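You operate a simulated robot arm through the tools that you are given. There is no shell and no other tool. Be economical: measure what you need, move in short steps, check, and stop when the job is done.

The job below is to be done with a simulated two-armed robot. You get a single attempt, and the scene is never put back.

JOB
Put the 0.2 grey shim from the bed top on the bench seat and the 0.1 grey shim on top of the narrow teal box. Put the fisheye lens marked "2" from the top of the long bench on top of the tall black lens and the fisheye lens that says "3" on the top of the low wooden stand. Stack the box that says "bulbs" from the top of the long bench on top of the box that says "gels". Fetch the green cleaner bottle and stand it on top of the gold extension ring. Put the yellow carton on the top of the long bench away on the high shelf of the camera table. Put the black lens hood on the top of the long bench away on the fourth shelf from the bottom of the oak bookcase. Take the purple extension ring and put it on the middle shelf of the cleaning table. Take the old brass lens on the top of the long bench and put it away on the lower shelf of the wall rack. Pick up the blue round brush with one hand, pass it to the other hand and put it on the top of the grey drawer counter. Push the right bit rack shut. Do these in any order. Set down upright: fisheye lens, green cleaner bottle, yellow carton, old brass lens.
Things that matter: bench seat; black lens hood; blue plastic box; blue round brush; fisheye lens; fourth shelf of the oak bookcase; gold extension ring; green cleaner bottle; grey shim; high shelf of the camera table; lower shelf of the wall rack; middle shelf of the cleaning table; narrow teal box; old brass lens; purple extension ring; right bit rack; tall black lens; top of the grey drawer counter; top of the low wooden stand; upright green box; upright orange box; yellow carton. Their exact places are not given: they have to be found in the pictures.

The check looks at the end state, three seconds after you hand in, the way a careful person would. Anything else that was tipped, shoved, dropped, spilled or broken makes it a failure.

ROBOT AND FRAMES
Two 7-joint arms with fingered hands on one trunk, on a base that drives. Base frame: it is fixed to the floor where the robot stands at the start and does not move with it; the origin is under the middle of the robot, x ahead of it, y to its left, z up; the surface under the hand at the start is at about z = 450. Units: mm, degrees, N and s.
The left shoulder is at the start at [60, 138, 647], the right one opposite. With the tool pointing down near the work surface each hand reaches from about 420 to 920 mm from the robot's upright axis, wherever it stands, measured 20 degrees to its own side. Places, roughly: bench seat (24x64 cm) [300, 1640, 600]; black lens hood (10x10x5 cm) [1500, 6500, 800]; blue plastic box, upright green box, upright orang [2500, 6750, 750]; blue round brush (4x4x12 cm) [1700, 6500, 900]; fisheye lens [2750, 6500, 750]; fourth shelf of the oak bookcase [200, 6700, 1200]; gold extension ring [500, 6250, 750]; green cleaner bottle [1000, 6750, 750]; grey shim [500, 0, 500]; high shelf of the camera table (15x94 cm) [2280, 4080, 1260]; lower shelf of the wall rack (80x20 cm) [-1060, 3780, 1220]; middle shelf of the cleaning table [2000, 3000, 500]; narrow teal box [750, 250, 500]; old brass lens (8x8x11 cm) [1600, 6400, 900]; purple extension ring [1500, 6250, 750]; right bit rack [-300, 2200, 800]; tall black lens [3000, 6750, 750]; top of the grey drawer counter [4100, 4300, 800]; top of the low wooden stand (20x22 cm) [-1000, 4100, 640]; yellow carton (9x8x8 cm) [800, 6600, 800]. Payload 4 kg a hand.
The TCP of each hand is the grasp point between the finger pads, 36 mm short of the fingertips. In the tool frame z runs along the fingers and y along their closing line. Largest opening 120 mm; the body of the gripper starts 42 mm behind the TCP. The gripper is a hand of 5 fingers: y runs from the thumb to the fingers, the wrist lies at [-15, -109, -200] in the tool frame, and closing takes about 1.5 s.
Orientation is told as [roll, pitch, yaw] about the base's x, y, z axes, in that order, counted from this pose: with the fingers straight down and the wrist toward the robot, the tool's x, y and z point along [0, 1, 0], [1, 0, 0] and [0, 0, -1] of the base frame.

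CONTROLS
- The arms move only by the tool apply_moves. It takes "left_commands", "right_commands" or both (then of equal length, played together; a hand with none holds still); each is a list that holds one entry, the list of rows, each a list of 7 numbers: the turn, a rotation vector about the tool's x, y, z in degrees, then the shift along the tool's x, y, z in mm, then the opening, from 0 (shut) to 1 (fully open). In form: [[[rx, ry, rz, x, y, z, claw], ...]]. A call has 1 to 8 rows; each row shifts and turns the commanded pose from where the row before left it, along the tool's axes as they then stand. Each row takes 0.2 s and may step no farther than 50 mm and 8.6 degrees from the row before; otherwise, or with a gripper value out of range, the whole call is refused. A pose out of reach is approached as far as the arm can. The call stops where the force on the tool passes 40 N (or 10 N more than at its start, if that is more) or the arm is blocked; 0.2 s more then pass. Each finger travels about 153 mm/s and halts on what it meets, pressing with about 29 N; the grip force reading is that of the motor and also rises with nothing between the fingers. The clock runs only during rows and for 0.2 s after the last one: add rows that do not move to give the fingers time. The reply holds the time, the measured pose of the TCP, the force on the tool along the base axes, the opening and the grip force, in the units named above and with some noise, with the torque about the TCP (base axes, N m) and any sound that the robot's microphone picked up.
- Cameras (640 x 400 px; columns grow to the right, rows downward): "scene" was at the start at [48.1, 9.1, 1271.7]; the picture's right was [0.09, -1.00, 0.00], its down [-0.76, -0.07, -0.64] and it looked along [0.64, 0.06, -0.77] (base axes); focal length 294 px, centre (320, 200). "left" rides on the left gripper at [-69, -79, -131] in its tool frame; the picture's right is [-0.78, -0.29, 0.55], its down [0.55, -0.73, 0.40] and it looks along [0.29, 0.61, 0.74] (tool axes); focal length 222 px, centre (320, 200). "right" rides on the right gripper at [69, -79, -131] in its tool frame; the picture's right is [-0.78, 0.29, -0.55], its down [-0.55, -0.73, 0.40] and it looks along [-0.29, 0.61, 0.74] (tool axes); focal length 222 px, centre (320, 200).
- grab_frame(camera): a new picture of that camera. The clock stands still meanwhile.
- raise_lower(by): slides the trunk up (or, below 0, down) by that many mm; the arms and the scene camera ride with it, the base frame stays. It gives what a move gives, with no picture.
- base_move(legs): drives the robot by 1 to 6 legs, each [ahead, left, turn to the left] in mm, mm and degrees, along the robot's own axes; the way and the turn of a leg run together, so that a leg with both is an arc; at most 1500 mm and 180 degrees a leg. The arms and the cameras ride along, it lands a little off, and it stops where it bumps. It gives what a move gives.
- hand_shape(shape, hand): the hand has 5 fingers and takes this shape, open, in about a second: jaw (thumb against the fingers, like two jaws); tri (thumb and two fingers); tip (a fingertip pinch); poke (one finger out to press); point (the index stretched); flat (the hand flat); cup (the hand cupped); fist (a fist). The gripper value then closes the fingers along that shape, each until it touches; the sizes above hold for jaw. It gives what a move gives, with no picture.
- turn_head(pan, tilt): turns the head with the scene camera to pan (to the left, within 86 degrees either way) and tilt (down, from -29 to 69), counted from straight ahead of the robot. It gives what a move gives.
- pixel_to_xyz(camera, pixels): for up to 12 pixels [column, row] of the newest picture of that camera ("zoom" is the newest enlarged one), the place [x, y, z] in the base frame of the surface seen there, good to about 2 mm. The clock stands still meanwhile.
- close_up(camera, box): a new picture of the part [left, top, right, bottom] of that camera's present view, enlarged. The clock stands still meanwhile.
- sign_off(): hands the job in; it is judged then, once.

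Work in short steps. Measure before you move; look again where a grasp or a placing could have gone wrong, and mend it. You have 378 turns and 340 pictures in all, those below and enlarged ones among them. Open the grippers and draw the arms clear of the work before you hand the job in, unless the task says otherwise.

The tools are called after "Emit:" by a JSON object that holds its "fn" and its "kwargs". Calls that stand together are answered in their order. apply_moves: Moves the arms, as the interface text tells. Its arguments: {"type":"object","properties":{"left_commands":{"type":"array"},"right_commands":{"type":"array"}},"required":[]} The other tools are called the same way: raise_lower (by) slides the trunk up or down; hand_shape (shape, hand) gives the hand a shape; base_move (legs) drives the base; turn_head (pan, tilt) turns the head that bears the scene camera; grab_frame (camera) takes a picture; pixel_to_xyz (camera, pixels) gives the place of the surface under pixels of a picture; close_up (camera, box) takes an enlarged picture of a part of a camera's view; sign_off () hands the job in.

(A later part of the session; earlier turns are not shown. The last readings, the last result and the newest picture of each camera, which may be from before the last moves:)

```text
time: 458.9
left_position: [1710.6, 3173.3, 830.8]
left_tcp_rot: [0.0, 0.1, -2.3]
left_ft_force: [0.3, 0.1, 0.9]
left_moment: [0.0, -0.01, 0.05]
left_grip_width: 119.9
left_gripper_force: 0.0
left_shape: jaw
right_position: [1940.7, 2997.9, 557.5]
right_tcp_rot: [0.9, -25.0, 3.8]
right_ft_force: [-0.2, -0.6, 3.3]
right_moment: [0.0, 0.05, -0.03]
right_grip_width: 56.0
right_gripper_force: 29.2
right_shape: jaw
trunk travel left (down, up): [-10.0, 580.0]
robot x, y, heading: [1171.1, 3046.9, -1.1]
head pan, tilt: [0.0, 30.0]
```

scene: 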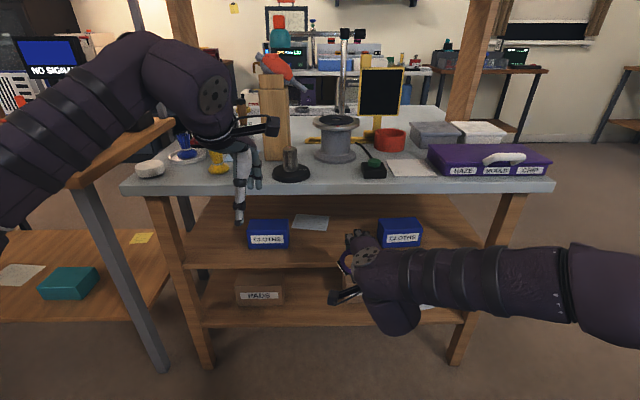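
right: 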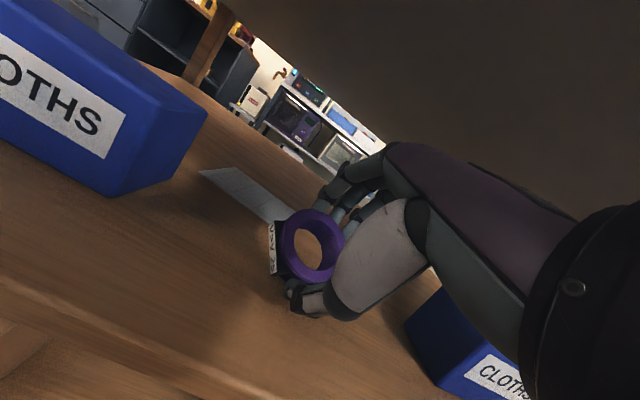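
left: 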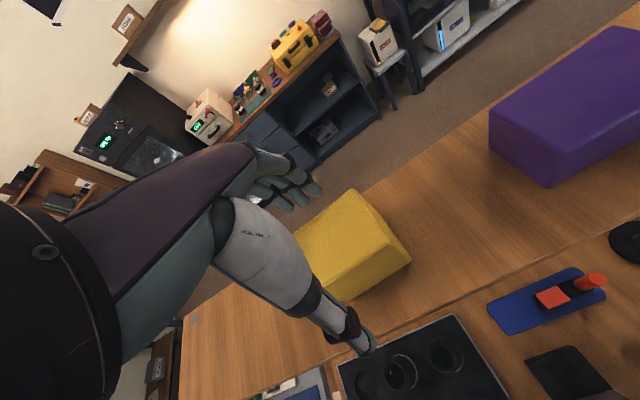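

Contact (3.3 N). Open, then look.

Emit:
{"fn": "apply_moves", "kwargs": {"right_commands": [[[0, 0, 0, 0, 0, 0, 0.5], [0, 0, 0, 0, 0, 0, 0.6], [0, 0, 0, 0, 0, 0, 0.75], [0, 0, 0, 0, 0, -5, 0.75], [0, 0, 0, 0, 0, -5, 0.75]]]}}

Emit:
{"fn": "grab_frame", "kwargs": {"camera": "right"}}

```text
time: 460.1
left_position: [1711.6, 3173.4, 829.3]
left_tcp_rot: [0.0, 0.0, -2.2]
left_ft_force: [-0.5, -0.8, 0.1]
left_moment: [0.02, -0.03, 0.0]
left_grip_width: 119.7
left_gripper_force: 0.1
left_shape: jaw
right_position: [1936.7, 2998.9, 565.0]
right_tcp_rot: [1.0, -24.8, 4.0]
right_ft_force: [2.6, -0.2, 5.2]
right_moment: [0.02, 0.07, -0.01]
right_grip_width: 87.6
right_gripper_force: 0.1
right_shape: jaw
trunk travel left (down, up): [-10.0, 580.0]
robot x, y, heading: [1171.4, 3048.1, -1.0]
head pan, tilt: [0.0, 30.0]
```

```text
124 pictures are left
```

right: 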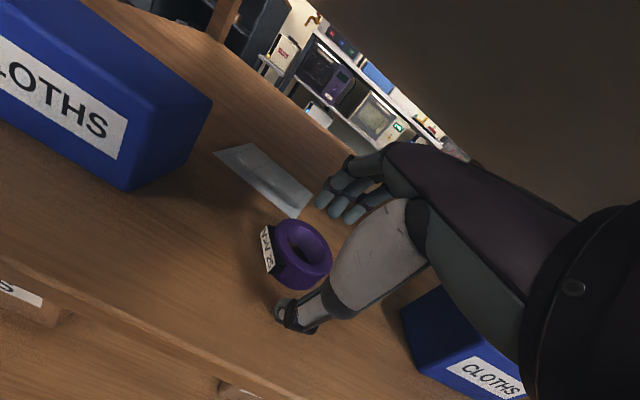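

Ring lies flat on the shelf. Rise 35 mm and withdraw.

Emit:
{"fn": "apply_moves", "kwargs": {"right_commands": [[[0, 0, 0, 0, 7, -16, 0.85], [0, 0, 0, 0, 8, -17, 0.85], [0, 0, 0, 0, -5, -20, 0.85]]]}}

Emit:
{"fn": "grab_frame", "kwargs": {"camera": "right"}}

```text
time: 460.9
left_position: [1711.7, 3174.0, 828.7]
left_tcp_rot: [0.1, 0.0, -2.2]
left_ft_force: [1.2, 0.2, -0.3]
left_moment: [-0.03, -0.03, -0.03]
left_grip_width: 119.7
left_gripper_force: 0.1
left_shape: jaw
right_position: [1924.9, 2996.3, 619.0]
right_tcp_rot: [0.9, -24.8, 3.9]
right_ft_force: [0.2, -0.2, -0.2]
right_moment: [0.04, 0.03, 0.0]
right_grip_width: 101.6
right_gripper_force: 0.0
right_shape: jaw
trunk travel left (down, up): [-10.0, 580.0]
robot x, y, heading: [1166.9, 3048.3, -0.9]
head pan, tilt: [0.0, 30.0]
```

```text
123 pictures are left
```

right: 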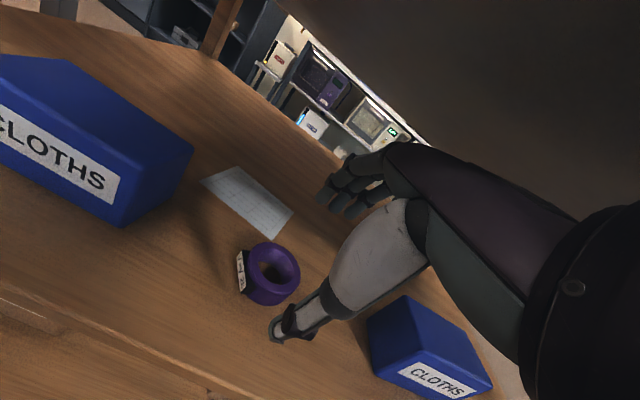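

Back the base away 420, then straighten the right hand.

Emit:
{"fn": "base_move", "kwargs": {"legs": [[-420, 0, 0]]}}

Emit:
{"fn": "apply_moves", "kwargs": {"right_commands": [[[8.3, 0, 0, 0, 0, -20, 1], [8.3, 0, 0, 0, 0, -20, 1], [8.3, 1, 0, 0, 0, -20, 1]]]}}

Emit:
{"fn": "raise_lower", "kwargs": {"by": 370}}

Emit:
{"fn": "close_up", "kwargs": {"camera": "scene", "box": [200, 160, 480, 360]}}

```text
time: 463.5
left_position: [1287.2, 3176.8, 829.3]
left_tcp_rot: [0.0, 0.2, -3.1]
left_ft_force: [0.2, 0.5, 0.7]
left_moment: [0.02, 0.02, -0.04]
left_grip_width: 119.8
left_gripper_force: 0.0
left_shape: jaw
right_position: [1498.0, 2996.4, 618.3]
right_tcp_rot: [1.0, -24.9, 3.2]
right_ft_force: [0.3, 0.1, 0.6]
right_moment: [-0.01, 0.01, 0.01]
right_grip_width: 101.5
right_gripper_force: 0.1
right_shape: jaw
trunk travel left (down, up): [-10.0, 580.0]
robot x, y, heading: [744.4, 3059.8, -1.9]
head pan, tilt: [0.0, 30.0]
```

```text
time: 464.3
left_position: [1287.3, 3175.6, 830.7]
left_tcp_rot: [-0.1, 0.2, -3.1]
left_ft_force: [0.3, 0.2, -1.3]
left_moment: [-0.01, 0.0, 0.03]
left_grip_width: 120.0
left_gripper_force: 0.1
left_shape: jaw
right_position: [1480.1, 2994.6, 677.3]
right_tcp_rot: [1.9, 0.1, 3.7]
right_ft_force: [0.3, 0.0, 0.2]
right_moment: [0.01, 0.02, -0.04]
right_grip_width: 119.8
right_gripper_force: 0.1
right_shape: jaw
trunk travel left (down, up): [-10.0, 580.0]
robot x, y, heading: [742.5, 3058.0, -1.7]
head pan, tilt: [0.0, 30.0]
```

```text
time: 467.9
left_position: [1288.6, 3176.2, 1200.7]
left_tcp_rot: [-0.1, 0.1, -3.1]
left_ft_force: [-0.5, -0.4, 0.4]
left_moment: [0.05, 0.04, 0.01]
left_grip_width: 119.9
left_gripper_force: 0.1
left_shape: jaw
right_position: [1481.6, 2994.0, 1045.0]
right_tcp_rot: [1.9, 0.1, 3.7]
right_ft_force: [-0.4, -0.4, -0.5]
right_moment: [0.01, -0.01, 0.02]
right_grip_width: 119.9
right_gripper_force: 0.0
right_shape: jaw
trunk travel left (down, up): [-380.0, 210.0]
robot x, y, heading: [743.7, 3053.4, -2.2]
head pan, tilt: [0.0, 30.0]
```

```text
2.00 times, centred on (340, 260) of scene
```

zoom: 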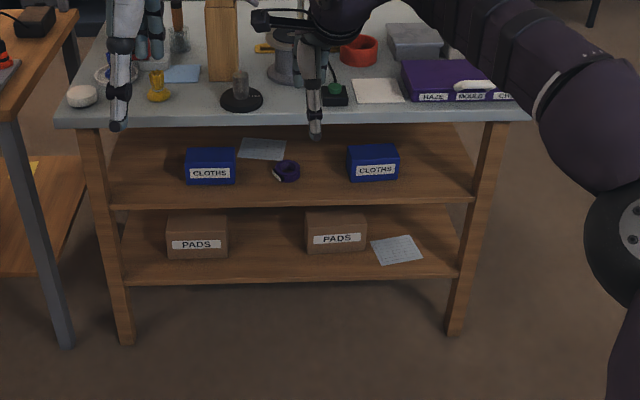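

Ring is on the middle shelf. Now drive back to the bench for the brush.

Emit:
{"fn": "base_move", "kwargs": {"legs": [[0, 0, 92], [1250, 0, 0], [1200, 0, 0], [0, -910, 0]]}}

Emit:
{"fn": "apply_moves", "kwargs": {"right_commands": [[[0, -1.9, 0, 0, -45, 0, 0.7], [0, 0, 0, 0, -45, 0, 0.7], [0, 0, 0, 0, -45, 0, 0.7], [0, 0, 0, 0, -45, 0, 0.7]]]}}

Emit:
{"fn": "turn_head", "kwargs": {"pan": 0, "tilt": 40}}

Emit:
{"fn": "grab_frame", "kwargs": {"camera": "scene"}}

```text
time: 488.1
left_position: [1498.4, 6026.4, 1198.3]
left_tcp_rot: [0.0, 0.2, 89.7]
left_ft_force: [-0.1, -0.1, -0.4]
left_moment: [0.01, 0.01, 0.0]
left_grip_width: 119.9
left_gripper_force: 0.1
left_shape: jaw
right_position: [1669.2, 6229.2, 1046.1]
right_tcp_rot: [1.9, 0.2, 96.3]
right_ft_force: [0.5, -0.1, 0.1]
right_moment: [-0.02, -0.04, 0.0]
right_grip_width: 119.7
right_gripper_force: 0.0
right_shape: jaw
trunk travel left (down, up): [-380.0, 210.0]
robot x, y, heading: [1643.9, 5485.9, 90.7]
head pan, tilt: [0.0, 30.0]
```

```text
time: 489.1
left_position: [1496.6, 6025.6, 1199.3]
left_tcp_rot: [0.1, 0.0, 89.6]
left_ft_force: [-0.3, 0.0, -0.2]
left_moment: [0.02, -0.03, 0.02]
left_grip_width: 119.8
left_gripper_force: 0.0
left_shape: jaw
right_position: [1688.6, 6048.4, 1046.0]
right_tcp_rot: [0.0, 0.0, 96.4]
right_ft_force: [-0.5, -0.3, -0.4]
right_moment: [0.04, 0.0, -0.04]
right_grip_width: 84.0
right_gripper_force: 0.1
right_shape: jaw
trunk travel left (down, up): [-380.0, 210.0]
robot x, y, heading: [1640.5, 5487.2, 91.1]
head pan, tilt: [0.0, 30.0]
```

```text
time: 489.8
left_position: [1497.8, 6026.6, 1200.4]
left_tcp_rot: [0.0, 0.1, 89.6]
left_ft_force: [0.5, 0.6, -0.2]
left_moment: [0.0, -0.01, -0.01]
left_grip_width: 119.7
left_gripper_force: 0.0
left_shape: jaw
right_position: [1688.4, 6049.7, 1045.5]
right_tcp_rot: [0.0, 0.1, 96.3]
right_ft_force: [0.4, 1.3, -0.4]
right_moment: [0.0, -0.01, 0.02]
right_grip_width: 84.3
right_gripper_force: 0.1
right_shape: jaw
trunk travel left (down, up): [-380.0, 210.0]
robot x, y, heading: [1639.3, 5486.3, 90.8]
head pan, tilt: [0.0, 40.0]
```

```text
121 pictures are left
```

scene: 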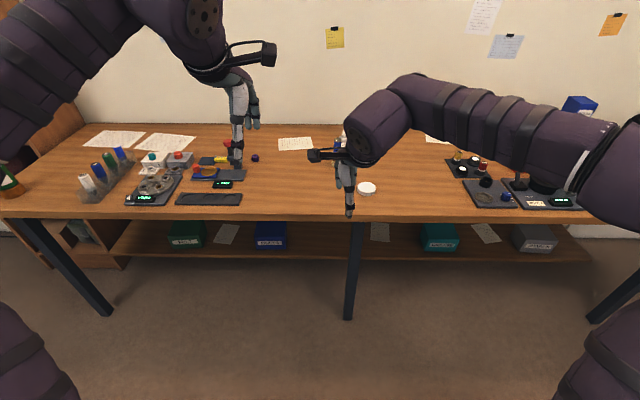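

Drive ahead 350 to reach the brush, and look again.

Emit:
{"fn": "base_move", "kwargs": {"legs": [[350, 0, -0.8]]}}

Emit:
{"fn": "turn_head", "kwargs": {"pan": 0, "tilt": 50}}

Emit:
{"fn": "grab_frame", "kwargs": {"camera": "right"}}

```text
time: 492.0
left_position: [1499.6, 6376.8, 1200.2]
left_tcp_rot: [0.0, 0.2, 89.1]
left_ft_force: [0.9, -0.4, 0.5]
left_moment: [-0.02, -0.01, 0.02]
left_grip_width: 119.9
left_gripper_force: 0.1
left_shape: jaw
right_position: [1690.6, 6398.4, 1044.1]
right_tcp_rot: [0.0, 0.1, 95.8]
right_ft_force: [-0.8, 0.4, -0.7]
right_moment: [0.01, 0.02, 0.01]
right_grip_width: 84.4
right_gripper_force: 0.0
right_shape: jaw
trunk travel left (down, up): [-380.0, 210.0]
robot x, y, heading: [1638.0, 5835.8, 90.2]
head pan, tilt: [0.0, 40.0]
```

```text
time: 492.8
left_position: [1498.3, 6377.3, 1199.6]
left_tcp_rot: [-0.1, 0.1, 89.1]
left_ft_force: [-0.5, 0.5, 0.1]
left_moment: [0.01, 0.0, 0.0]
left_grip_width: 119.9
left_gripper_force: 0.1
left_shape: jaw
right_position: [1689.6, 6398.4, 1046.0]
right_tcp_rot: [0.0, 0.0, 95.7]
right_ft_force: [0.8, 0.0, 0.7]
right_moment: [0.01, 0.02, 0.01]
right_grip_width: 84.3
right_gripper_force: 0.1
right_shape: jaw
trunk travel left (down, up): [-380.0, 210.0]
robot x, y, heading: [1640.2, 5837.3, 90.3]
head pan, tilt: [0.0, 50.0]
```

```text
120 pictures are left
```

right: 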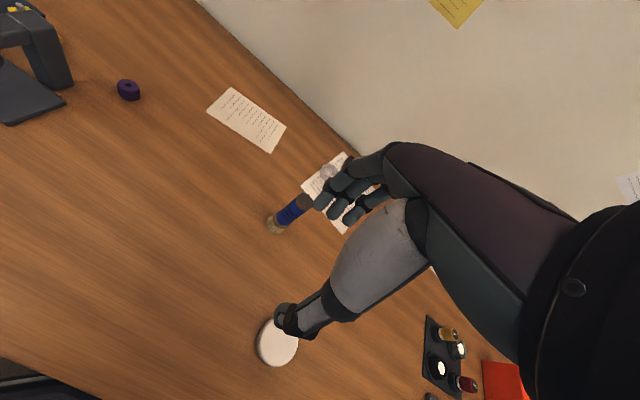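

Emit:
{"fn": "apply_moves", "kwargs": {"right_commands": [[[0, 0, 0, -4.5, 40, 12, 0.7], [0, 0, 0, -4.5, 40, 12, 0.7], [0, 0, 0, -4.5, 40, 12, 0.7]]]}}

Emit:
{"fn": "grab_frame", "kwargs": {"camera": "right"}}

```text
time: 493.6
left_position: [1498.5, 6378.2, 1199.0]
left_tcp_rot: [0.0, 0.2, 89.1]
left_ft_force: [0.5, 1.1, -0.5]
left_moment: [-0.02, 0.0, 0.04]
left_grip_width: 119.7
left_gripper_force: 0.1
left_shape: jaw
right_position: [1693.1, 6520.3, 1008.6]
right_tcp_rot: [-0.1, 0.1, 95.8]
right_ft_force: [-1.3, 0.5, -0.1]
right_moment: [0.03, 0.03, -0.02]
right_grip_width: 83.8
right_gripper_force: 0.1
right_shape: jaw
trunk travel left (down, up): [-380.0, 210.0]
robot x, y, heading: [1641.3, 5836.0, 90.1]
head pan, tilt: [0.0, 50.0]
```

```text
119 pictures are left
```

right: 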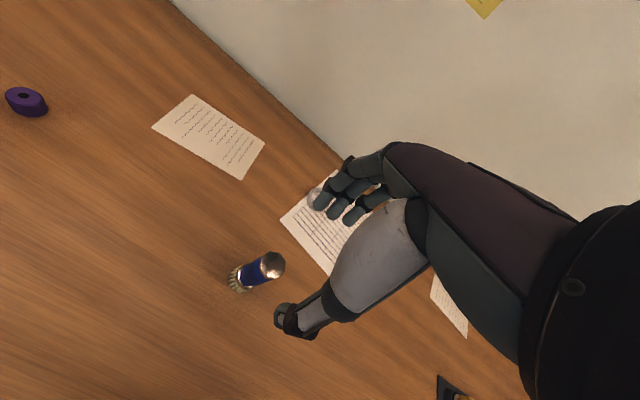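

Aligned (top at (273,265) vs predicted (276,266)). Descend to 917, close on the upper handle and lift.

Emit:
{"fn": "apply_moves", "kwargs": {"right_commands": [[[0, 0, 0, 0, 0, 45, 0.7], [0, 0, 0, 0, 0, 46, 0.7], [0, 0, 0, 0, 0, 0, 0.3], [0, 0, 0, 0, 0, 0, 0.1], [0, 0, 0, 0, 0, 0, 0.1], [0, 0, 0, 0, 0, 0, 0.1]]]}}

Emit:
{"fn": "apply_moves", "kwargs": {"right_commands": [[[0, 0, 0, 0, 0, -20, 0.1], [0, 0, 0, 0, 0, -45, 0.1], [0, 0, 0, 0, 0, -45, 0.1], [0, 0, 0, 0, -10, -45, 0.1], [0, 0, 0, 0, -40, -20, 0.1], [0, 0, 0, 0, -45, 0, 0.1], [0, 0, 0, 0, -45, 0, 0.1]]]}}

Emit:
{"fn": "grab_frame", "kwargs": {"camera": "right"}}

Emit:
{"fn": "grab_frame", "kwargs": {"camera": "scene"}}

```text
time: 495.0
left_position: [1500.0, 6377.2, 1199.6]
left_tcp_rot: [0.1, 0.1, 89.1]
left_ft_force: [-0.9, 0.1, -0.5]
left_moment: [0.03, -0.01, -0.04]
left_grip_width: 119.8
left_gripper_force: 0.1
left_shape: jaw
right_position: [1692.2, 6518.8, 919.1]
right_tcp_rot: [0.0, 0.0, 95.7]
right_ft_force: [-0.3, -0.4, 0.0]
right_moment: [0.01, -0.01, -0.01]
right_grip_width: 19.3
right_gripper_force: 29.2
right_shape: jaw
trunk travel left (down, up): [-380.0, 210.0]
robot x, y, heading: [1636.0, 5836.3, 90.2]
head pan, tilt: [0.0, 50.0]
```

```text
time: 496.6
left_position: [1498.6, 6375.9, 1200.6]
left_tcp_rot: [0.1, -0.1, 89.1]
left_ft_force: [-0.6, -0.1, 0.0]
left_moment: [0.0, 0.0, 0.0]
left_grip_width: 119.9
left_gripper_force: 0.2
left_shape: jaw
right_position: [1707.7, 6377.5, 1093.6]
right_tcp_rot: [-0.1, 0.1, 95.7]
right_ft_force: [0.1, 0.1, 0.3]
right_moment: [0.0, 0.0, 0.0]
right_grip_width: 19.2
right_gripper_force: 28.8
right_shape: jaw
trunk travel left (down, up): [-380.0, 210.0]
robot x, y, heading: [1637.5, 5836.3, 90.4]
head pan, tilt: [0.0, 50.0]
```

```text
118 pictures are left
```

right: 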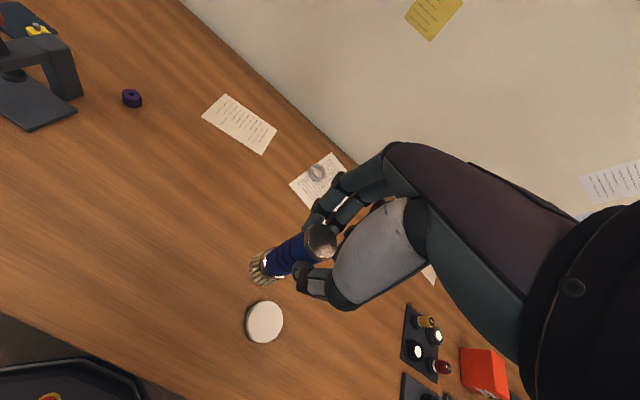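

```text
117 pictures are left
```

scene: 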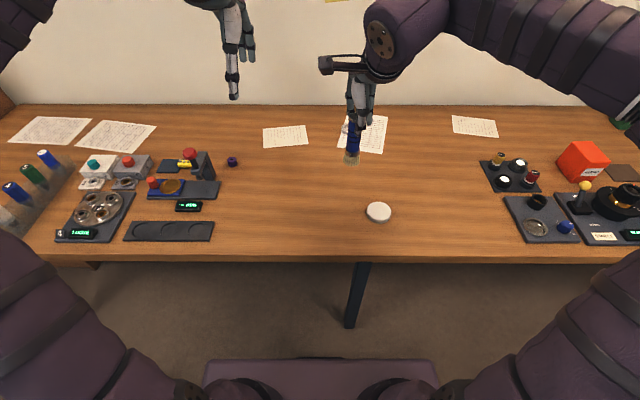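

Brush held (19 mm grip). Back off 320, then turn the right hand so the brush points left horizontally.

Emit:
{"fn": "base_move", "kwargs": {"legs": [[-320, 0, 0]]}}

Emit:
{"fn": "apply_moves", "kwargs": {"right_commands": [[[0, 8.5, 0, 0, 0, 0, 0.1], [0, 8.5, 0, 0, 0, 0, 0.1], [0, 8.5, 0, 0, 0, 0, 0.1], [0, 8.5, 0, 0, 0, 0, 0.1], [0, 8.5, 0, 0, 0, 0, 0.1], [0, 8.5, 0, 0, 0, 0, 0.1], [0, 8.5, 0, 0, 0, 0, 0.1], [0, 8.5, 0, 0, 0, 0, 0.1]]]}}

Emit:
{"fn": "grab_frame", "kwargs": {"camera": "scene"}}

```text
time: 498.7
left_position: [1501.8, 6055.4, 1200.0]
left_tcp_rot: [0.0, -0.1, 88.9]
left_ft_force: [0.0, -0.5, 0.0]
left_moment: [0.0, -0.03, 0.0]
left_grip_width: 119.9
left_gripper_force: 0.0
left_shape: jaw
right_position: [1712.1, 6058.1, 1092.8]
right_tcp_rot: [0.0, -0.1, 95.5]
right_ft_force: [0.6, -0.3, -0.3]
right_moment: [0.02, 0.04, -0.04]
right_grip_width: 18.9
right_gripper_force: 28.7
right_shape: jaw
trunk travel left (down, up): [-380.0, 210.0]
robot x, y, heading: [1642.9, 5512.6, 90.2]
head pan, tilt: [0.0, 50.0]
```

```text
time: 500.5
left_position: [1503.3, 6056.4, 1199.0]
left_tcp_rot: [-0.1, 0.1, 89.0]
left_ft_force: [0.2, 0.4, -0.4]
left_moment: [0.0, 0.0, 0.01]
left_grip_width: 119.6
left_gripper_force: 0.0
left_shape: jaw
right_position: [1712.8, 6058.3, 1093.7]
right_tcp_rot: [68.1, 0.0, 95.6]
right_ft_force: [-1.0, 0.2, -0.9]
right_moment: [0.0, -0.02, 0.01]
right_grip_width: 19.2
right_gripper_force: 29.0
right_shape: jaw
trunk travel left (down, up): [-380.0, 210.0]
robot x, y, heading: [1637.4, 5513.9, 90.4]
head pan, tilt: [0.0, 50.0]
```

```text
116 pictures are left
```

scene: 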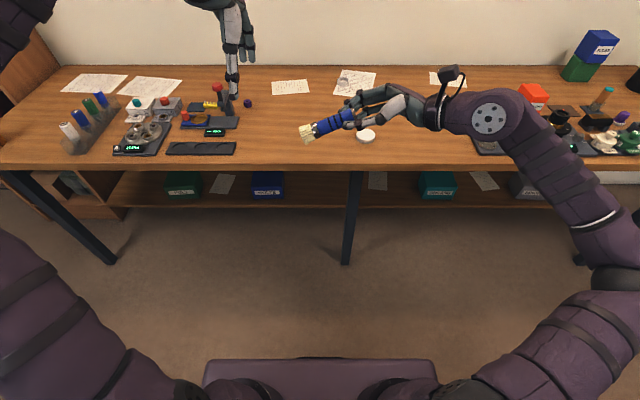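

Finish the turn to horizontal and set the left hand to "tip".

Emit:
{"fn": "apply_moves", "kwargs": {"right_commands": [[[0, 8.5, 0, 0, 0, 0, 0.1], [0, 8.5, 0, 0, 0, 0, 0.1], [0, 5, 0, 0, 0, 0, 0.1]]]}}

Emit:
{"fn": "hand_shape", "kwargs": {"hand": "left", "shape": "tri"}}

Emit:
{"fn": "close_up", "kwargs": {"camera": "scene", "box": [260, 70, 460, 200]}}

Emit:
{"fn": "grab_frame", "kwargs": {"camera": "left"}}

```text
time: 501.3
left_position: [1503.5, 6055.8, 1199.9]
left_tcp_rot: [0.0, 0.1, 88.9]
left_ft_force: [0.6, -0.1, 0.2]
left_moment: [-0.01, -0.01, 0.01]
left_grip_width: 119.8
left_gripper_force: 0.0
left_shape: jaw
right_position: [1711.9, 6058.1, 1093.1]
right_tcp_rot: [90.1, 0.0, 95.4]
right_ft_force: [1.2, -0.1, -1.2]
right_moment: [0.0, -0.04, -0.01]
right_grip_width: 19.5
right_gripper_force: 29.7
right_shape: jaw
trunk travel left (down, up): [-380.0, 210.0]
robot x, y, heading: [1641.5, 5515.2, 90.2]
head pan, tilt: [0.0, 50.0]
```

```text
time: 502.2
left_position: [1501.6, 6056.3, 1200.0]
left_tcp_rot: [0.0, 0.1, 88.9]
left_ft_force: [-0.9, -0.1, 0.2]
left_moment: [0.01, 0.03, -0.01]
left_grip_width: 120.2
left_gripper_force: 0.1
left_shape: tri
right_position: [1712.4, 6057.9, 1092.3]
right_tcp_rot: [89.9, 0.1, 95.5]
right_ft_force: [0.3, -0.3, -0.6]
right_moment: [-0.02, -0.06, 0.0]
right_grip_width: 19.2
right_gripper_force: 28.5
right_shape: jaw
trunk travel left (down, up): [-380.0, 210.0]
robot x, y, heading: [1639.4, 5514.4, 90.1]
head pan, tilt: [0.0, 50.0]
```

```text
3.08 times, centred on (360, 135) of scene
```

zoom: 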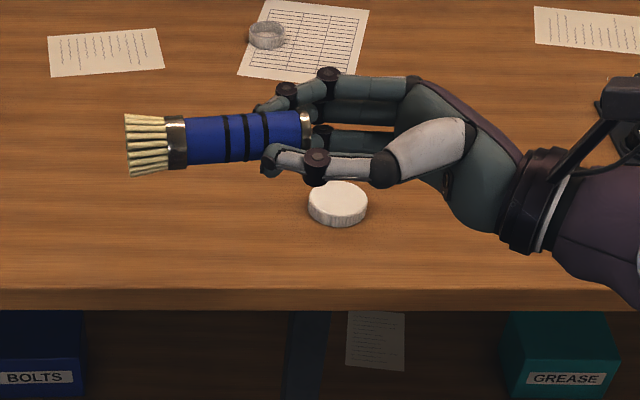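

```text
114 pictures are left
```

left: 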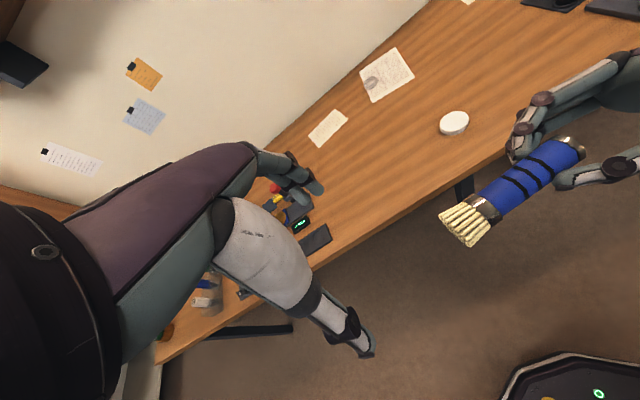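

Measure points along the brush.

Emit:
{"fn": "pixel_to_xyz", "kwargs": {"camera": "zoom", "pixels": [[130, 145], [175, 143], [195, 140], [220, 138], [245, 136], [265, 130], [205, 122], [205, 160], [240, 118], [240, 156], [270, 155]]}}

```text
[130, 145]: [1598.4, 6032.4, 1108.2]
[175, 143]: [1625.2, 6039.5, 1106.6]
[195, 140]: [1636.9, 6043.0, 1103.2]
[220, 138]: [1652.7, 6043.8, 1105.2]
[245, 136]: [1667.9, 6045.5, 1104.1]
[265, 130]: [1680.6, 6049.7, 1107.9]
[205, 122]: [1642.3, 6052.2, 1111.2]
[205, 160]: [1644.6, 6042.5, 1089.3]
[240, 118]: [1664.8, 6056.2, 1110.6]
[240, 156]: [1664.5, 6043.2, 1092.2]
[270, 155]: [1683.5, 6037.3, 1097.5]
```

Brush axis at about (1640,6052,1098). Bring the left hand above (1634,6052), turned +6.6°, at z 1155.

Emit:
{"fn": "apply_moves", "kwargs": {"left_commands": [[[0, 0, 0, -44, -1, 0, 0.6], [0, 0, 0, -44, -1, 0, 0.6], [0, 0, 0, -44, -1, 0, 0.6], [0, 0, -6.6, 0, 0, 25, 0.6], [0, 0, 0, 0, 0, 20, 0.6]]]}}

Emit:
{"fn": "grab_frame", "kwargs": {"camera": "left"}}

Emit:
{"fn": "close_up", "kwargs": {"camera": "scene", "box": [240, 40, 460, 200]}}

```text
time: 503.4
left_position: [1632.1, 6051.6, 1154.8]
left_tcp_rot: [-0.1, 0.1, 95.6]
left_ft_force: [-0.3, 0.8, -0.1]
left_moment: [-0.04, -0.01, -0.06]
left_grip_width: 72.1
left_gripper_force: 0.0
left_shape: tri
right_position: [1712.2, 6057.3, 1093.0]
right_tcp_rot: [90.0, 0.0, 95.5]
right_ft_force: [0.9, 0.6, -0.8]
right_moment: [-0.02, -0.04, -0.02]
right_grip_width: 19.3
right_gripper_force: 29.5
right_shape: jaw
trunk travel left (down, up): [-380.0, 210.0]
robot x, y, heading: [1639.8, 5513.8, 90.2]
head pan, tilt: [0.0, 50.0]
```

```text
113 pictures are left
```

left: 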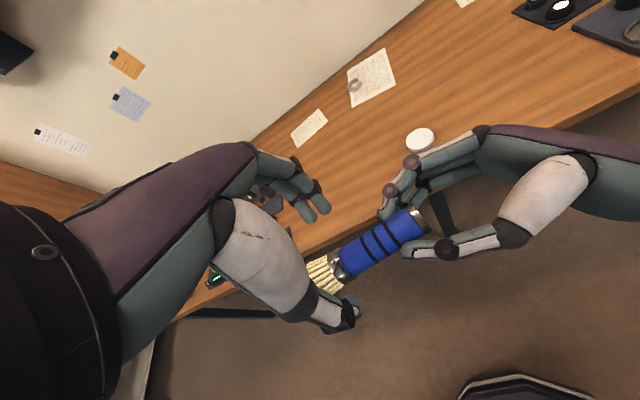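

```text
2.50 times, centred on (350, 120) of scene
```

zoom: 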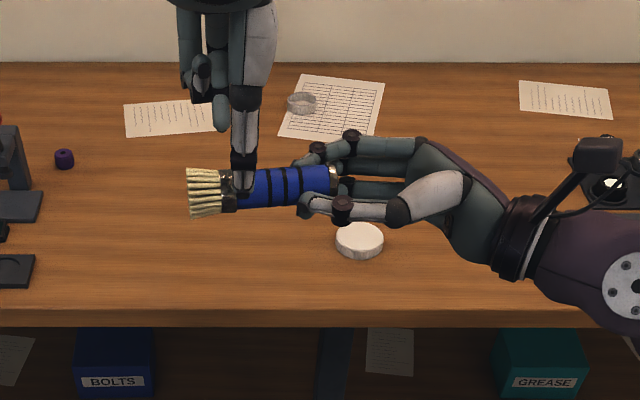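

The grip point falls at the ferrule/handle. Descend 45 mm and close the left hand.

Emit:
{"fn": "apply_moves", "kwargs": {"left_commands": [[[0, 0, 0, -4, 0, 25, 0.6], [0, 0, 0, 0, 0, 20, 0.6], [0, 0, 0, 0, 0, 0, 0.3], [0, 0, 0, 0, 0, 0, 0.1], [0, 0, 0, 0, 0, 0, 0.1], [0, 0, 0, 0, 0, 0, 0.1]]]}}

Emit:
{"fn": "close_up", "kwargs": {"camera": "scene", "box": [240, 40, 460, 200]}}

Emit:
{"fn": "grab_frame", "kwargs": {"camera": "left"}}

```text
time: 504.8
left_position: [1636.7, 6052.4, 1109.5]
left_tcp_rot: [0.1, 0.2, 95.5]
left_ft_force: [-1.6, -5.2, -6.8]
left_moment: [-0.14, 0.28, 0.0]
left_grip_width: 9.4
left_gripper_force: 28.5
left_shape: tri
right_position: [1712.5, 6059.0, 1093.0]
right_tcp_rot: [90.2, 0.0, 95.5]
right_ft_force: [1.5, 5.4, 5.3]
right_moment: [0.01, 0.28, -0.36]
right_grip_width: 18.6
right_gripper_force: 29.4
right_shape: jaw
trunk travel left (down, up): [-380.0, 210.0]
robot x, y, heading: [1637.5, 5514.8, 90.2]
head pan, tilt: [0.0, 50.0]
```

```text
2.50 times, centred on (350, 120) of scene
```

zoom: 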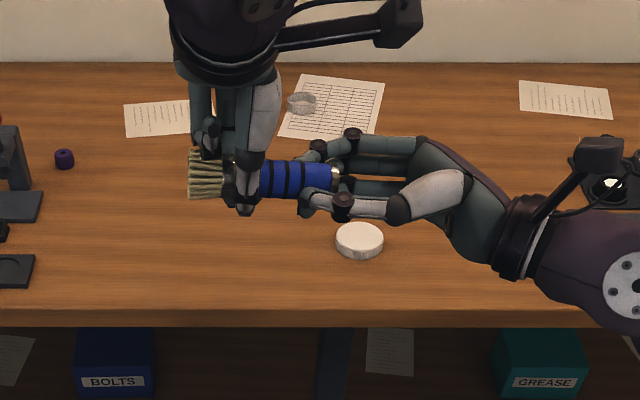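

```text
110 pictures are left
```

left: 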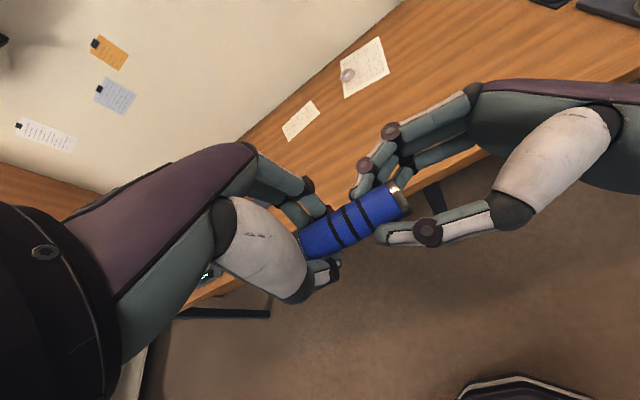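

Forces are equal and opposite, so both hands hold it. Open the right hand slowly and check.

Emit:
{"fn": "apply_moves", "kwargs": {"right_commands": [[[0, 0, 0, 0, 0, 0, 0.25], [0, 0, 0, 0, 0, 0, 0.4], [0, 0, 0, 0, 0, 0, 0.5], [0, 0, 0, 0, 0, 0, 0.5]]], "left_commands": [[[0, 0, 0, 0, 0, 0, 0.0], [0, 0, 0, 0, 0, 0, 0.0], [0, 0, 0, 0, 0, 0, 0.0], [0, 0, 0, 0, 0, 0, 0.0]]]}}

Emit:
{"fn": "close_up", "kwargs": {"camera": "scene", "box": [240, 40, 460, 200]}}

```text
time: 505.8
left_position: [1637.4, 6051.8, 1111.6]
left_tcp_rot: [0.0, 0.1, 95.5]
left_ft_force: [-0.2, 0.8, -0.3]
left_moment: [0.0, 0.01, -0.02]
left_grip_width: 6.0
left_gripper_force: 29.4
left_shape: tri
right_position: [1711.8, 6058.6, 1091.8]
right_tcp_rot: [89.9, 0.0, 95.7]
right_ft_force: [-0.8, 0.2, 0.5]
right_moment: [-0.01, 0.02, 0.0]
right_grip_width: 59.6
right_gripper_force: 0.2
right_shape: jaw
trunk travel left (down, up): [-380.0, 210.0]
robot x, y, heading: [1642.3, 5519.3, 90.2]
head pan, tilt: [0.0, 50.0]
```

```text
2.50 times, centred on (350, 120) of scene
```

zoom: 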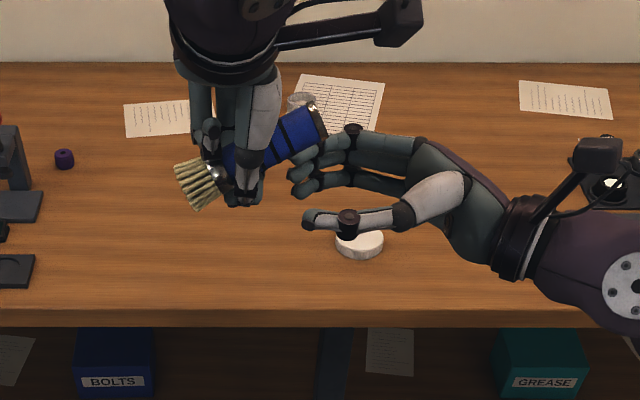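

The brush pivoted in the left grip; that hold is weak. I close the right hand again and then regrip with the left deeper and more on the handle.

Emit:
{"fn": "apply_moves", "kwargs": {"right_commands": [[[0, 0, 0, 0, 0, 0, 0.3], [0, 0, 0, 0, 0, 0, 0.1], [0, 0, 0, 0, 0, 0, 0.1], [0, 0, 0, 0, 0, 0, 0.1]]]}}

Emit:
{"fn": "close_up", "kwargs": {"camera": "scene", "box": [240, 40, 460, 200]}}

Emit:
{"fn": "grab_frame", "kwargs": {"camera": "left"}}

```text
time: 506.8
left_position: [1637.6, 6053.2, 1110.4]
left_tcp_rot: [0.1, 0.2, 95.5]
left_ft_force: [0.4, 0.1, -0.3]
left_moment: [0.01, 0.0, -0.01]
left_grip_width: 5.9
left_gripper_force: 28.6
left_shape: tri
right_position: [1711.7, 6058.1, 1092.8]
right_tcp_rot: [89.9, 0.1, 95.6]
right_ft_force: [-0.7, 0.2, -0.3]
right_moment: [0.03, 0.02, 0.01]
right_grip_width: 12.3
right_gripper_force: 0.0
right_shape: jaw
trunk travel left (down, up): [-380.0, 210.0]
robot x, y, heading: [1637.7, 5514.0, 90.2]
head pan, tilt: [0.0, 50.0]
```

```text
2.50 times, centred on (350, 120) of scene
```

zoom: 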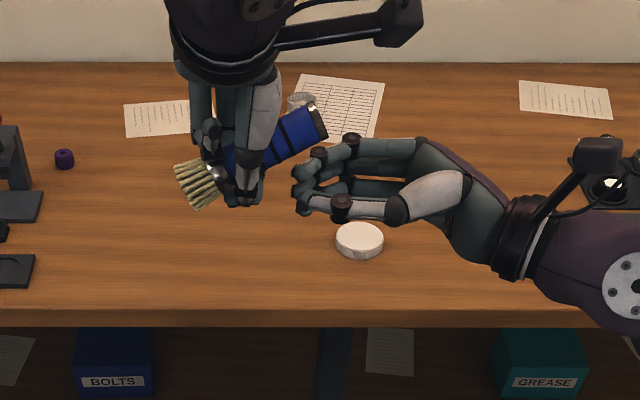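

```text
107 pictures are left
```

left: 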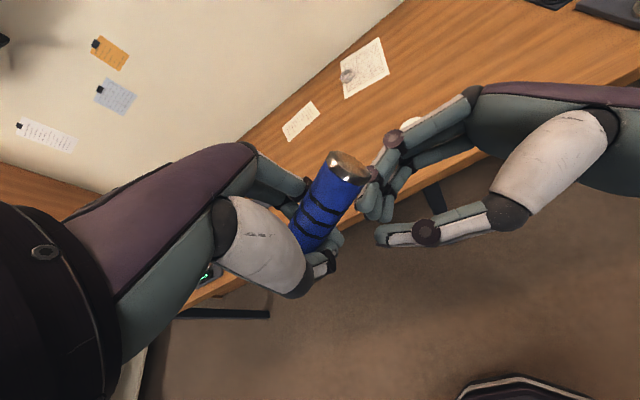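

The left hand alone holds the brush (top end pointing up-right). I move the right hand clear and measure the brush's direction.

Emit:
{"fn": "apply_moves", "kwargs": {"right_commands": [[[0, 0, 0, 0, 0, -45, 0.3], [0, 0, 0, 0, 0, -45, 0.5], [0, -8.5, 0, 0, 0, -30, 0.5], [0, -8.5, 0, 0, 0, 0, 0.5], [0, -8.5, 0, 0, 0, 0, 0.5], [0, -8.5, 0, 0, 0, 0, 0.5], [0, -8.5, 0, 0, 0, 0, 0.5], [0, -8.5, 0, 0, 0, 0, 0.5]]]}}

Emit:
{"fn": "close_up", "kwargs": {"camera": "scene", "box": [270, 60, 400, 150]}}

Emit:
{"fn": "pixel_to_xyz", "kwargs": {"camera": "zoom", "pixels": [[90, 240], [115, 270], [130, 210], [285, 130], [300, 110], [320, 150], [250, 150], [270, 190], [200, 190], [235, 170]]}}

```text
time: 508.6
left_position: [1637.3, 6052.4, 1111.7]
left_tcp_rot: [0.0, 0.2, 95.4]
left_ft_force: [0.3, 0.6, -1.3]
left_moment: [0.0, -0.02, 0.03]
left_grip_width: 6.0
left_gripper_force: 29.0
left_shape: tri
right_position: [1830.3, 6068.8, 1092.8]
right_tcp_rot: [39.0, 0.1, 95.4]
right_ft_force: [0.9, -0.2, 0.1]
right_moment: [0.03, -0.01, 0.05]
right_grip_width: 59.4
right_gripper_force: 0.0
right_shape: jaw
trunk travel left (down, up): [-380.0, 210.0]
robot x, y, heading: [1638.8, 5517.8, 90.1]
head pan, tilt: [0.0, 50.0]
```

```text
4.44 times, centred on (335, 105) of scene
```

zoom: 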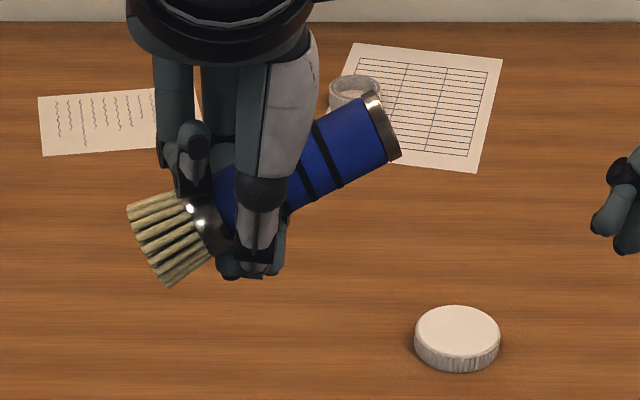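

```text
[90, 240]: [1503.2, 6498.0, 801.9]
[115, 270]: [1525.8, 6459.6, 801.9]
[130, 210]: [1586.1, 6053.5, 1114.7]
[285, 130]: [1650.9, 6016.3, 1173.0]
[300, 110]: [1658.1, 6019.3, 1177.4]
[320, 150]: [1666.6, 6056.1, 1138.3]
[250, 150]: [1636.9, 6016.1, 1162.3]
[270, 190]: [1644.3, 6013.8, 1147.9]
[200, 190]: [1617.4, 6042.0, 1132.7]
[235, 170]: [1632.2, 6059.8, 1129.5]
```

Emit:
{"fn": "pixel_to_xyz", "kwargs": {"camera": "zoom", "pixels": [[388, 130], [375, 105], [395, 150], [350, 130], [345, 165], [160, 240], [150, 265], [145, 210], [205, 230], [185, 215]]}}

Emit:
{"fn": "grab_frame", "kwargs": {"camera": "left"}}

```text
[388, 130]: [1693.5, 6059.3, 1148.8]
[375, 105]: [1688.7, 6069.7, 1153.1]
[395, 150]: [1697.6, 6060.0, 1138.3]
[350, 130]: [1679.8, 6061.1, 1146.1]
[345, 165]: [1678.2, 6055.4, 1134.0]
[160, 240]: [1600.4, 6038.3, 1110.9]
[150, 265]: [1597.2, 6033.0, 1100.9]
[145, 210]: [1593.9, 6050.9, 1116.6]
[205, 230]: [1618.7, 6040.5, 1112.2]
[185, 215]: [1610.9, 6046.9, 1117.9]
```

```text
105 pictures are left
```

left: 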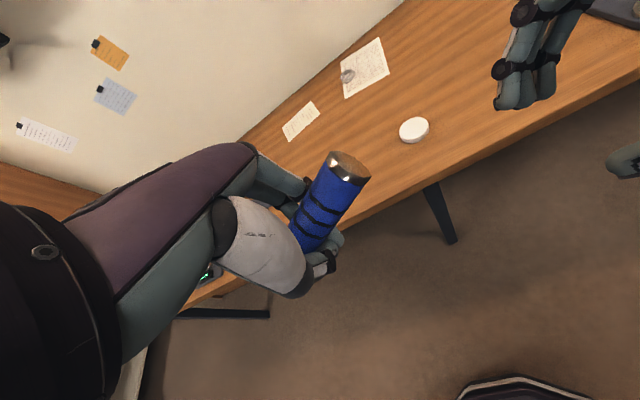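

Brush tilt is ~20°. I level it by turning the left hand +20° about the closing axis and finish straightening the right hand.

Emit:
{"fn": "apply_moves", "kwargs": {"left_commands": [[[0, 6.7, 0, 0, 0, 0, 0.0], [0, 6.7, 0, 0, 0, 0, 0.0], [0, 6.7, 0, 0, 0, 0, 0.0], [0, 0, 0, 0, 0, 0, 0.0], [0, 0, 0, 0, 0, 0, 0.0]]], "right_commands": [[[0, -8, 0, 0, 0, 0, 0.7], [0, -8, 0, 0, 0, 0, 0.7], [0, -8, 0, 0, 0, 0, 0.7], [0, -8, 0, 0, 0, 0, 0.7], [0, -7, 0, 0, 0, 0, 0.7]]]}}

Emit:
{"fn": "close_up", "kwargs": {"camera": "scene", "box": [240, 40, 420, 170]}}

```text
time: 509.8
left_position: [1636.2, 6050.9, 1106.4]
left_tcp_rot: [20.8, 0.4, 95.7]
left_ft_force: [0.0, -0.4, 0.0]
left_moment: [-0.04, 0.04, -0.01]
left_grip_width: 5.5
left_gripper_force: 29.0
left_shape: tri
right_position: [1834.4, 6071.2, 1093.8]
right_tcp_rot: [1.6, -0.1, 94.8]
right_ft_force: [-0.1, -0.3, -0.2]
right_moment: [-0.03, 0.05, 0.0]
right_grip_width: 83.6
right_gripper_force: 0.0
right_shape: jaw
trunk travel left (down, up): [-380.0, 210.0]
robot x, y, heading: [1642.6, 5513.1, 90.1]
head pan, tilt: [0.0, 50.0]
stopped in row 5 (left hand): the force on the tool passed its limit at 54 N (the readings are from after the stop); the commanded pose is now the measured one
```

```text
3.08 times, centred on (330, 105) of scene
```

zoom: 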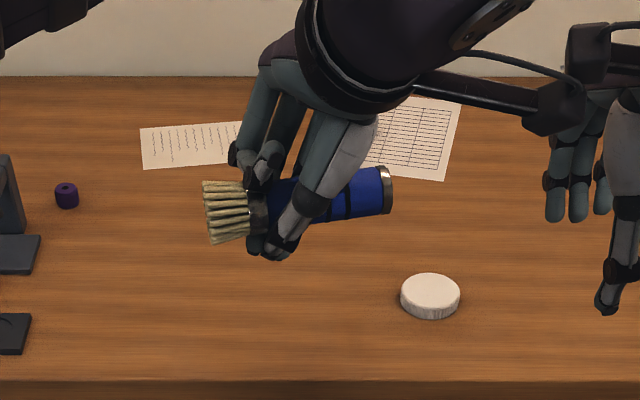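

The left bracket bumped the right hand. Move the right hand away to the right.

Emit:
{"fn": "apply_moves", "kwargs": {"right_commands": [[[0, 0, 0, -40, 0, 0, 0.7], [0, -1.6, 0, -40, -10, 0, 0.7], [0, 0, 0, -40, -20, 0, 0.7]]]}}

Emit:
{"fn": "grab_frame", "kwargs": {"camera": "scene"}}

```text
time: 510.6
left_position: [1636.1, 6051.2, 1108.2]
left_tcp_rot: [20.8, 0.3, 95.7]
left_ft_force: [-0.2, 0.2, -0.4]
left_moment: [0.01, 0.06, 0.02]
left_grip_width: 5.7
left_gripper_force: 29.2
left_shape: tri
right_position: [1956.7, 6051.3, 1091.3]
right_tcp_rot: [0.1, -0.1, 95.1]
right_ft_force: [0.1, -0.5, 0.1]
right_moment: [-0.02, -0.03, 0.01]
right_grip_width: 83.7
right_gripper_force: 0.1
right_shape: jaw
trunk travel left (down, up): [-380.0, 210.0]
robot x, y, heading: [1640.1, 5514.8, 90.0]
head pan, tilt: [0.0, 50.0]
```

```text
103 pictures are left
```

scene: 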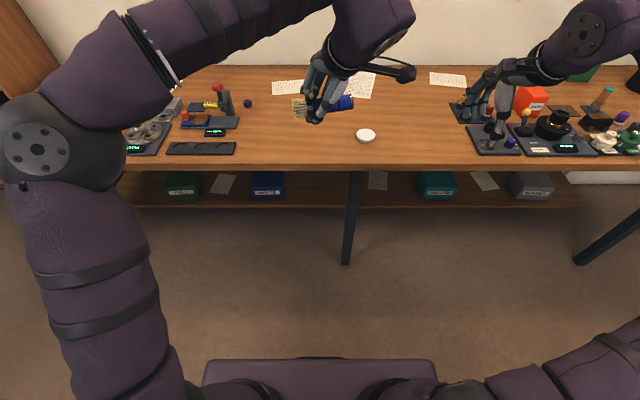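

Brush is level and held. Drive right 1250 along the lane and look toward the counter.

Emit:
{"fn": "base_move", "kwargs": {"legs": [[0, -1250, 0]]}}

Emit:
{"fn": "turn_head", "kwargs": {"pan": -80, "tilt": 25}}

Emit:
{"fn": "grab_frame", "kwargs": {"camera": "scene"}}

```text
time: 516.9
left_position: [2892.9, 6050.6, 1107.2]
left_tcp_rot: [20.9, 0.3, 95.1]
left_ft_force: [-1.0, -0.7, -2.1]
left_moment: [-0.01, 0.0, 0.02]
left_grip_width: 5.6
left_gripper_force: 29.1
left_shape: tri
right_position: [3214.5, 6047.7, 1091.9]
right_tcp_rot: [0.2, -0.1, 94.5]
right_ft_force: [-1.0, 0.9, -0.2]
right_moment: [-0.02, -0.02, 0.02]
right_grip_width: 83.8
right_gripper_force: 0.0
right_shape: jaw
trunk travel left (down, up): [-380.0, 210.0]
robot x, y, heading: [2890.6, 5516.2, 89.7]
head pan, tilt: [0.0, 50.0]
```

```text
time: 518.5
left_position: [2891.8, 6050.6, 1107.9]
left_tcp_rot: [20.8, 0.4, 95.2]
left_ft_force: [0.7, -0.1, -1.1]
left_moment: [0.01, -0.02, -0.01]
left_grip_width: 5.4
left_gripper_force: 29.3
left_shape: tri
right_position: [3213.8, 6046.3, 1091.3]
right_tcp_rot: [0.0, -0.1, 94.5]
right_ft_force: [-0.5, 0.2, -0.1]
right_moment: [0.03, 0.03, 0.02]
right_grip_width: 83.7
right_gripper_force: 0.1
right_shape: jaw
trunk travel left (down, up): [-380.0, 210.0]
robot x, y, heading: [2892.3, 5512.6, 89.7]
head pan, tilt: [-80.0, 25.0]
```

```text
102 pictures are left
```

scene: 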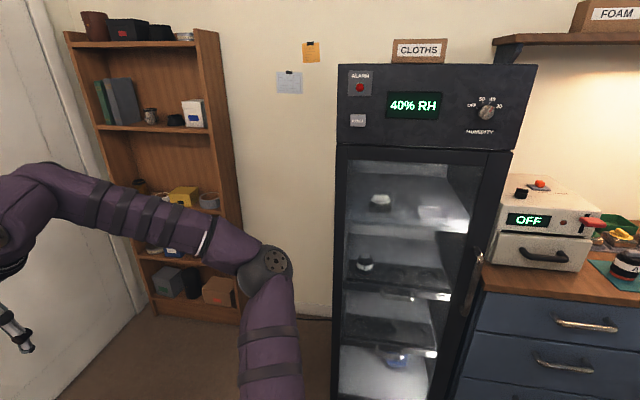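

Emit:
{"fn": "pixel_to_xyz", "kwargs": {"camera": "scene", "pixels": [[345, 200], [480, 250], [580, 340], [480, 295], [560, 278], [620, 300], [335, 380], [230, 300], [600, 290], [500, 330]]}}

Emit:
{"fn": "turn_head", "kwargs": {"pan": -86, "tilt": 50}}

Emit:
{"fn": "grab_frame", "kwargs": {"camera": "scene"}}

```text
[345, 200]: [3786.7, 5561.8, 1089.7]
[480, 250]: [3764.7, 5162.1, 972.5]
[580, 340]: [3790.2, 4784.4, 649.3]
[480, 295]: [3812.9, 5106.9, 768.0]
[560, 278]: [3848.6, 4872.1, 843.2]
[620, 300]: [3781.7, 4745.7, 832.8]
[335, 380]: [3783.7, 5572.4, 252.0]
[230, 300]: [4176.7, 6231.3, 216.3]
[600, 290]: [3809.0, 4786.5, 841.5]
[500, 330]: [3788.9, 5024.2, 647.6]
```

```text
time: 519.4
left_position: [2893.5, 6050.2, 1107.7]
left_tcp_rot: [20.7, 0.4, 95.2]
left_ft_force: [-0.1, -0.9, 0.0]
left_moment: [-0.02, -0.01, 0.01]
left_grip_width: 5.7
left_gripper_force: 29.2
left_shape: tri
right_position: [3213.2, 6047.6, 1092.4]
right_tcp_rot: [0.1, -0.2, 94.5]
right_ft_force: [-0.6, -0.9, -0.2]
right_moment: [0.02, 0.02, -0.02]
right_grip_width: 84.0
right_gripper_force: 0.0
right_shape: jaw
trunk travel left (down, up): [-380.0, 210.0]
robot x, y, heading: [2893.9, 5513.6, 89.8]
head pan, tilt: [-85.9, 50.0]
```

```text
101 pictures are left
```

scene: 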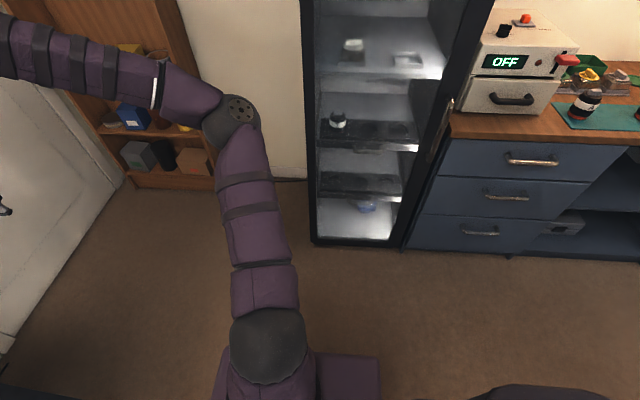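

Counter front x≈3785, top z≈843. Drive right 210, back 1160 (south), then turn right to face it.

Emit:
{"fn": "base_move", "kwargs": {"legs": [[0, -210, 0], [-1160, 0, 0], [0, 0, -90]]}}

Emit:
{"fn": "turn_head", "kwargs": {"pan": 0, "tilt": 30}}

Emit:
{"fn": "grab_frame", "kwargs": {"camera": "scene"}}

```text
time: 530.2
left_position: [3628.0, 4366.8, 1107.1]
left_tcp_rot: [20.9, 0.4, 6.2]
left_ft_force: [-0.4, -0.9, -1.0]
left_moment: [0.03, -0.02, 0.01]
left_grip_width: 5.7
left_gripper_force: 29.0
left_shape: tri
right_position: [3630.2, 4046.9, 1090.5]
right_tcp_rot: [0.1, -0.1, 5.5]
right_ft_force: [0.5, 0.3, 0.1]
right_moment: [0.02, 0.04, 0.03]
right_grip_width: 83.9
right_gripper_force: 0.1
right_shape: jaw
trunk travel left (down, up): [-380.0, 210.0]
robot x, y, heading: [3090.6, 4358.6, 0.8]
head pan, tilt: [-85.9, 50.0]
```

```text
time: 531.8
left_position: [3628.3, 4367.8, 1107.8]
left_tcp_rot: [20.7, 0.4, 6.3]
left_ft_force: [0.3, -0.5, 0.7]
left_moment: [-0.02, 0.01, 0.02]
left_grip_width: 5.7
left_gripper_force: 29.1
left_shape: tri
right_position: [3632.1, 4047.1, 1091.8]
right_tcp_rot: [0.1, -0.1, 5.6]
right_ft_force: [0.2, -0.5, 0.1]
right_moment: [0.0, 0.03, 0.0]
right_grip_width: 83.6
right_gripper_force: 0.0
right_shape: jaw
trunk travel left (down, up): [-380.0, 210.0]
robot x, y, heading: [3092.8, 4356.3, 0.7]
head pan, tilt: [0.0, 30.0]
```

```text
100 pictures are left
```

scene: 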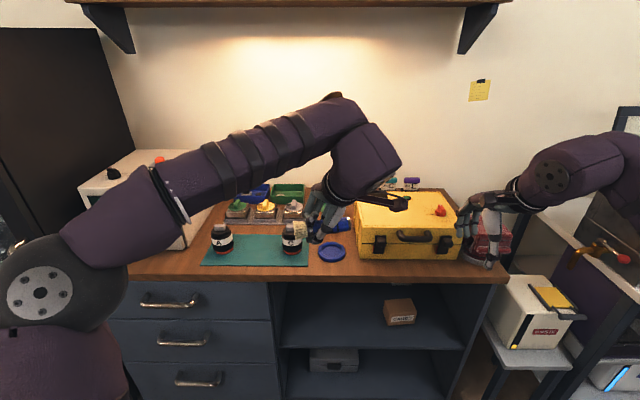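

I enlarge the counter top to find a free spot.

Emit:
{"fn": "close_up", "kwargs": {"camera": "scene", "box": [180, 170, 520, 300]}}

Emit:
{"fn": "pixel_to_xyz", "kwargs": {"camera": "zoom", "pixels": [[60, 190], [250, 190], [290, 190], [330, 190], [300, 130], [210, 175], [335, 150], [280, 150], [500, 195], [560, 180], [330, 110], [240, 165]]}}

```text
1.88 times, centred on (350, 235) of scene
```

zoom: 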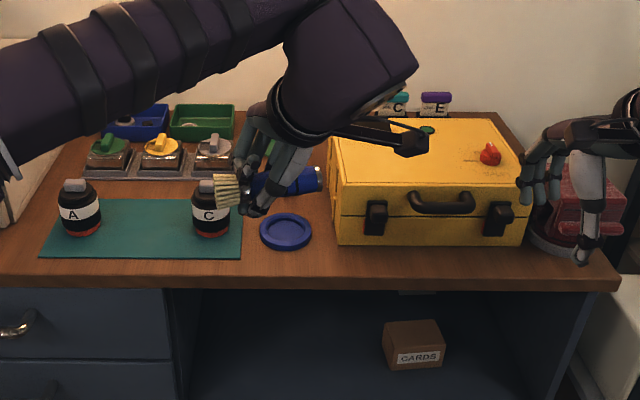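

```text
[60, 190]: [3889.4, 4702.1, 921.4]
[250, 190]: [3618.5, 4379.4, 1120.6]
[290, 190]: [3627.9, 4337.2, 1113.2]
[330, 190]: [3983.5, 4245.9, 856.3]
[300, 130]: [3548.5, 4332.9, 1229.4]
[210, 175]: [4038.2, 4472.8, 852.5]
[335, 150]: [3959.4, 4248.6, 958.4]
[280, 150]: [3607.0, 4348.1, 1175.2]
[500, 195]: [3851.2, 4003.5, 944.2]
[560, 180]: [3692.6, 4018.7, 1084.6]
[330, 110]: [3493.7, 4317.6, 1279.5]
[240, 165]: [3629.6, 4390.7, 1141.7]
```

Emit:
{"fn": "pixel_to_xyz", "kwargs": {"camera": "zoom", "pixels": [[150, 268], [290, 262], [330, 262], [285, 232], [310, 215], [322, 225], [420, 262], [530, 255], [255, 240], [240, 210], [262, 232], [560, 265]]}}

Emit:
{"fn": "grab_frame", "kwargs": {"camera": "left"}}

```text
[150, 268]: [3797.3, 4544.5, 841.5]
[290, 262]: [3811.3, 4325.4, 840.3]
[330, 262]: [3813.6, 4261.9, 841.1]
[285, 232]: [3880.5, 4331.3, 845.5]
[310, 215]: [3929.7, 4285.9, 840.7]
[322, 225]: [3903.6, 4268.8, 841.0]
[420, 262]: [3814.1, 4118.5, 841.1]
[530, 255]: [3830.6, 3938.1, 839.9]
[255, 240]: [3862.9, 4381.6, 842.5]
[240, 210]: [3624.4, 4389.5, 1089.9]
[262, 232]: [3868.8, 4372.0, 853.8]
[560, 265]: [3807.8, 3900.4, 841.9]
```

```text
98 pictures are left
```

left: 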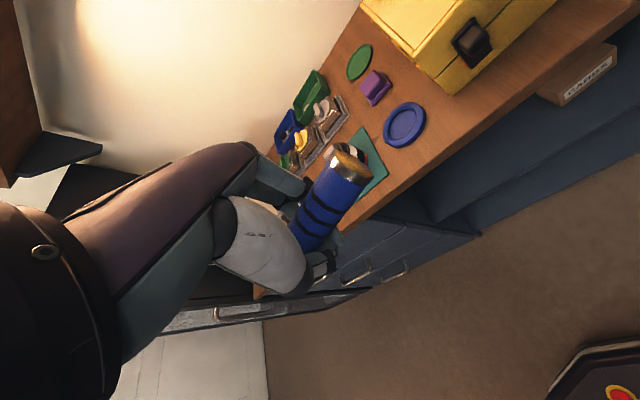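

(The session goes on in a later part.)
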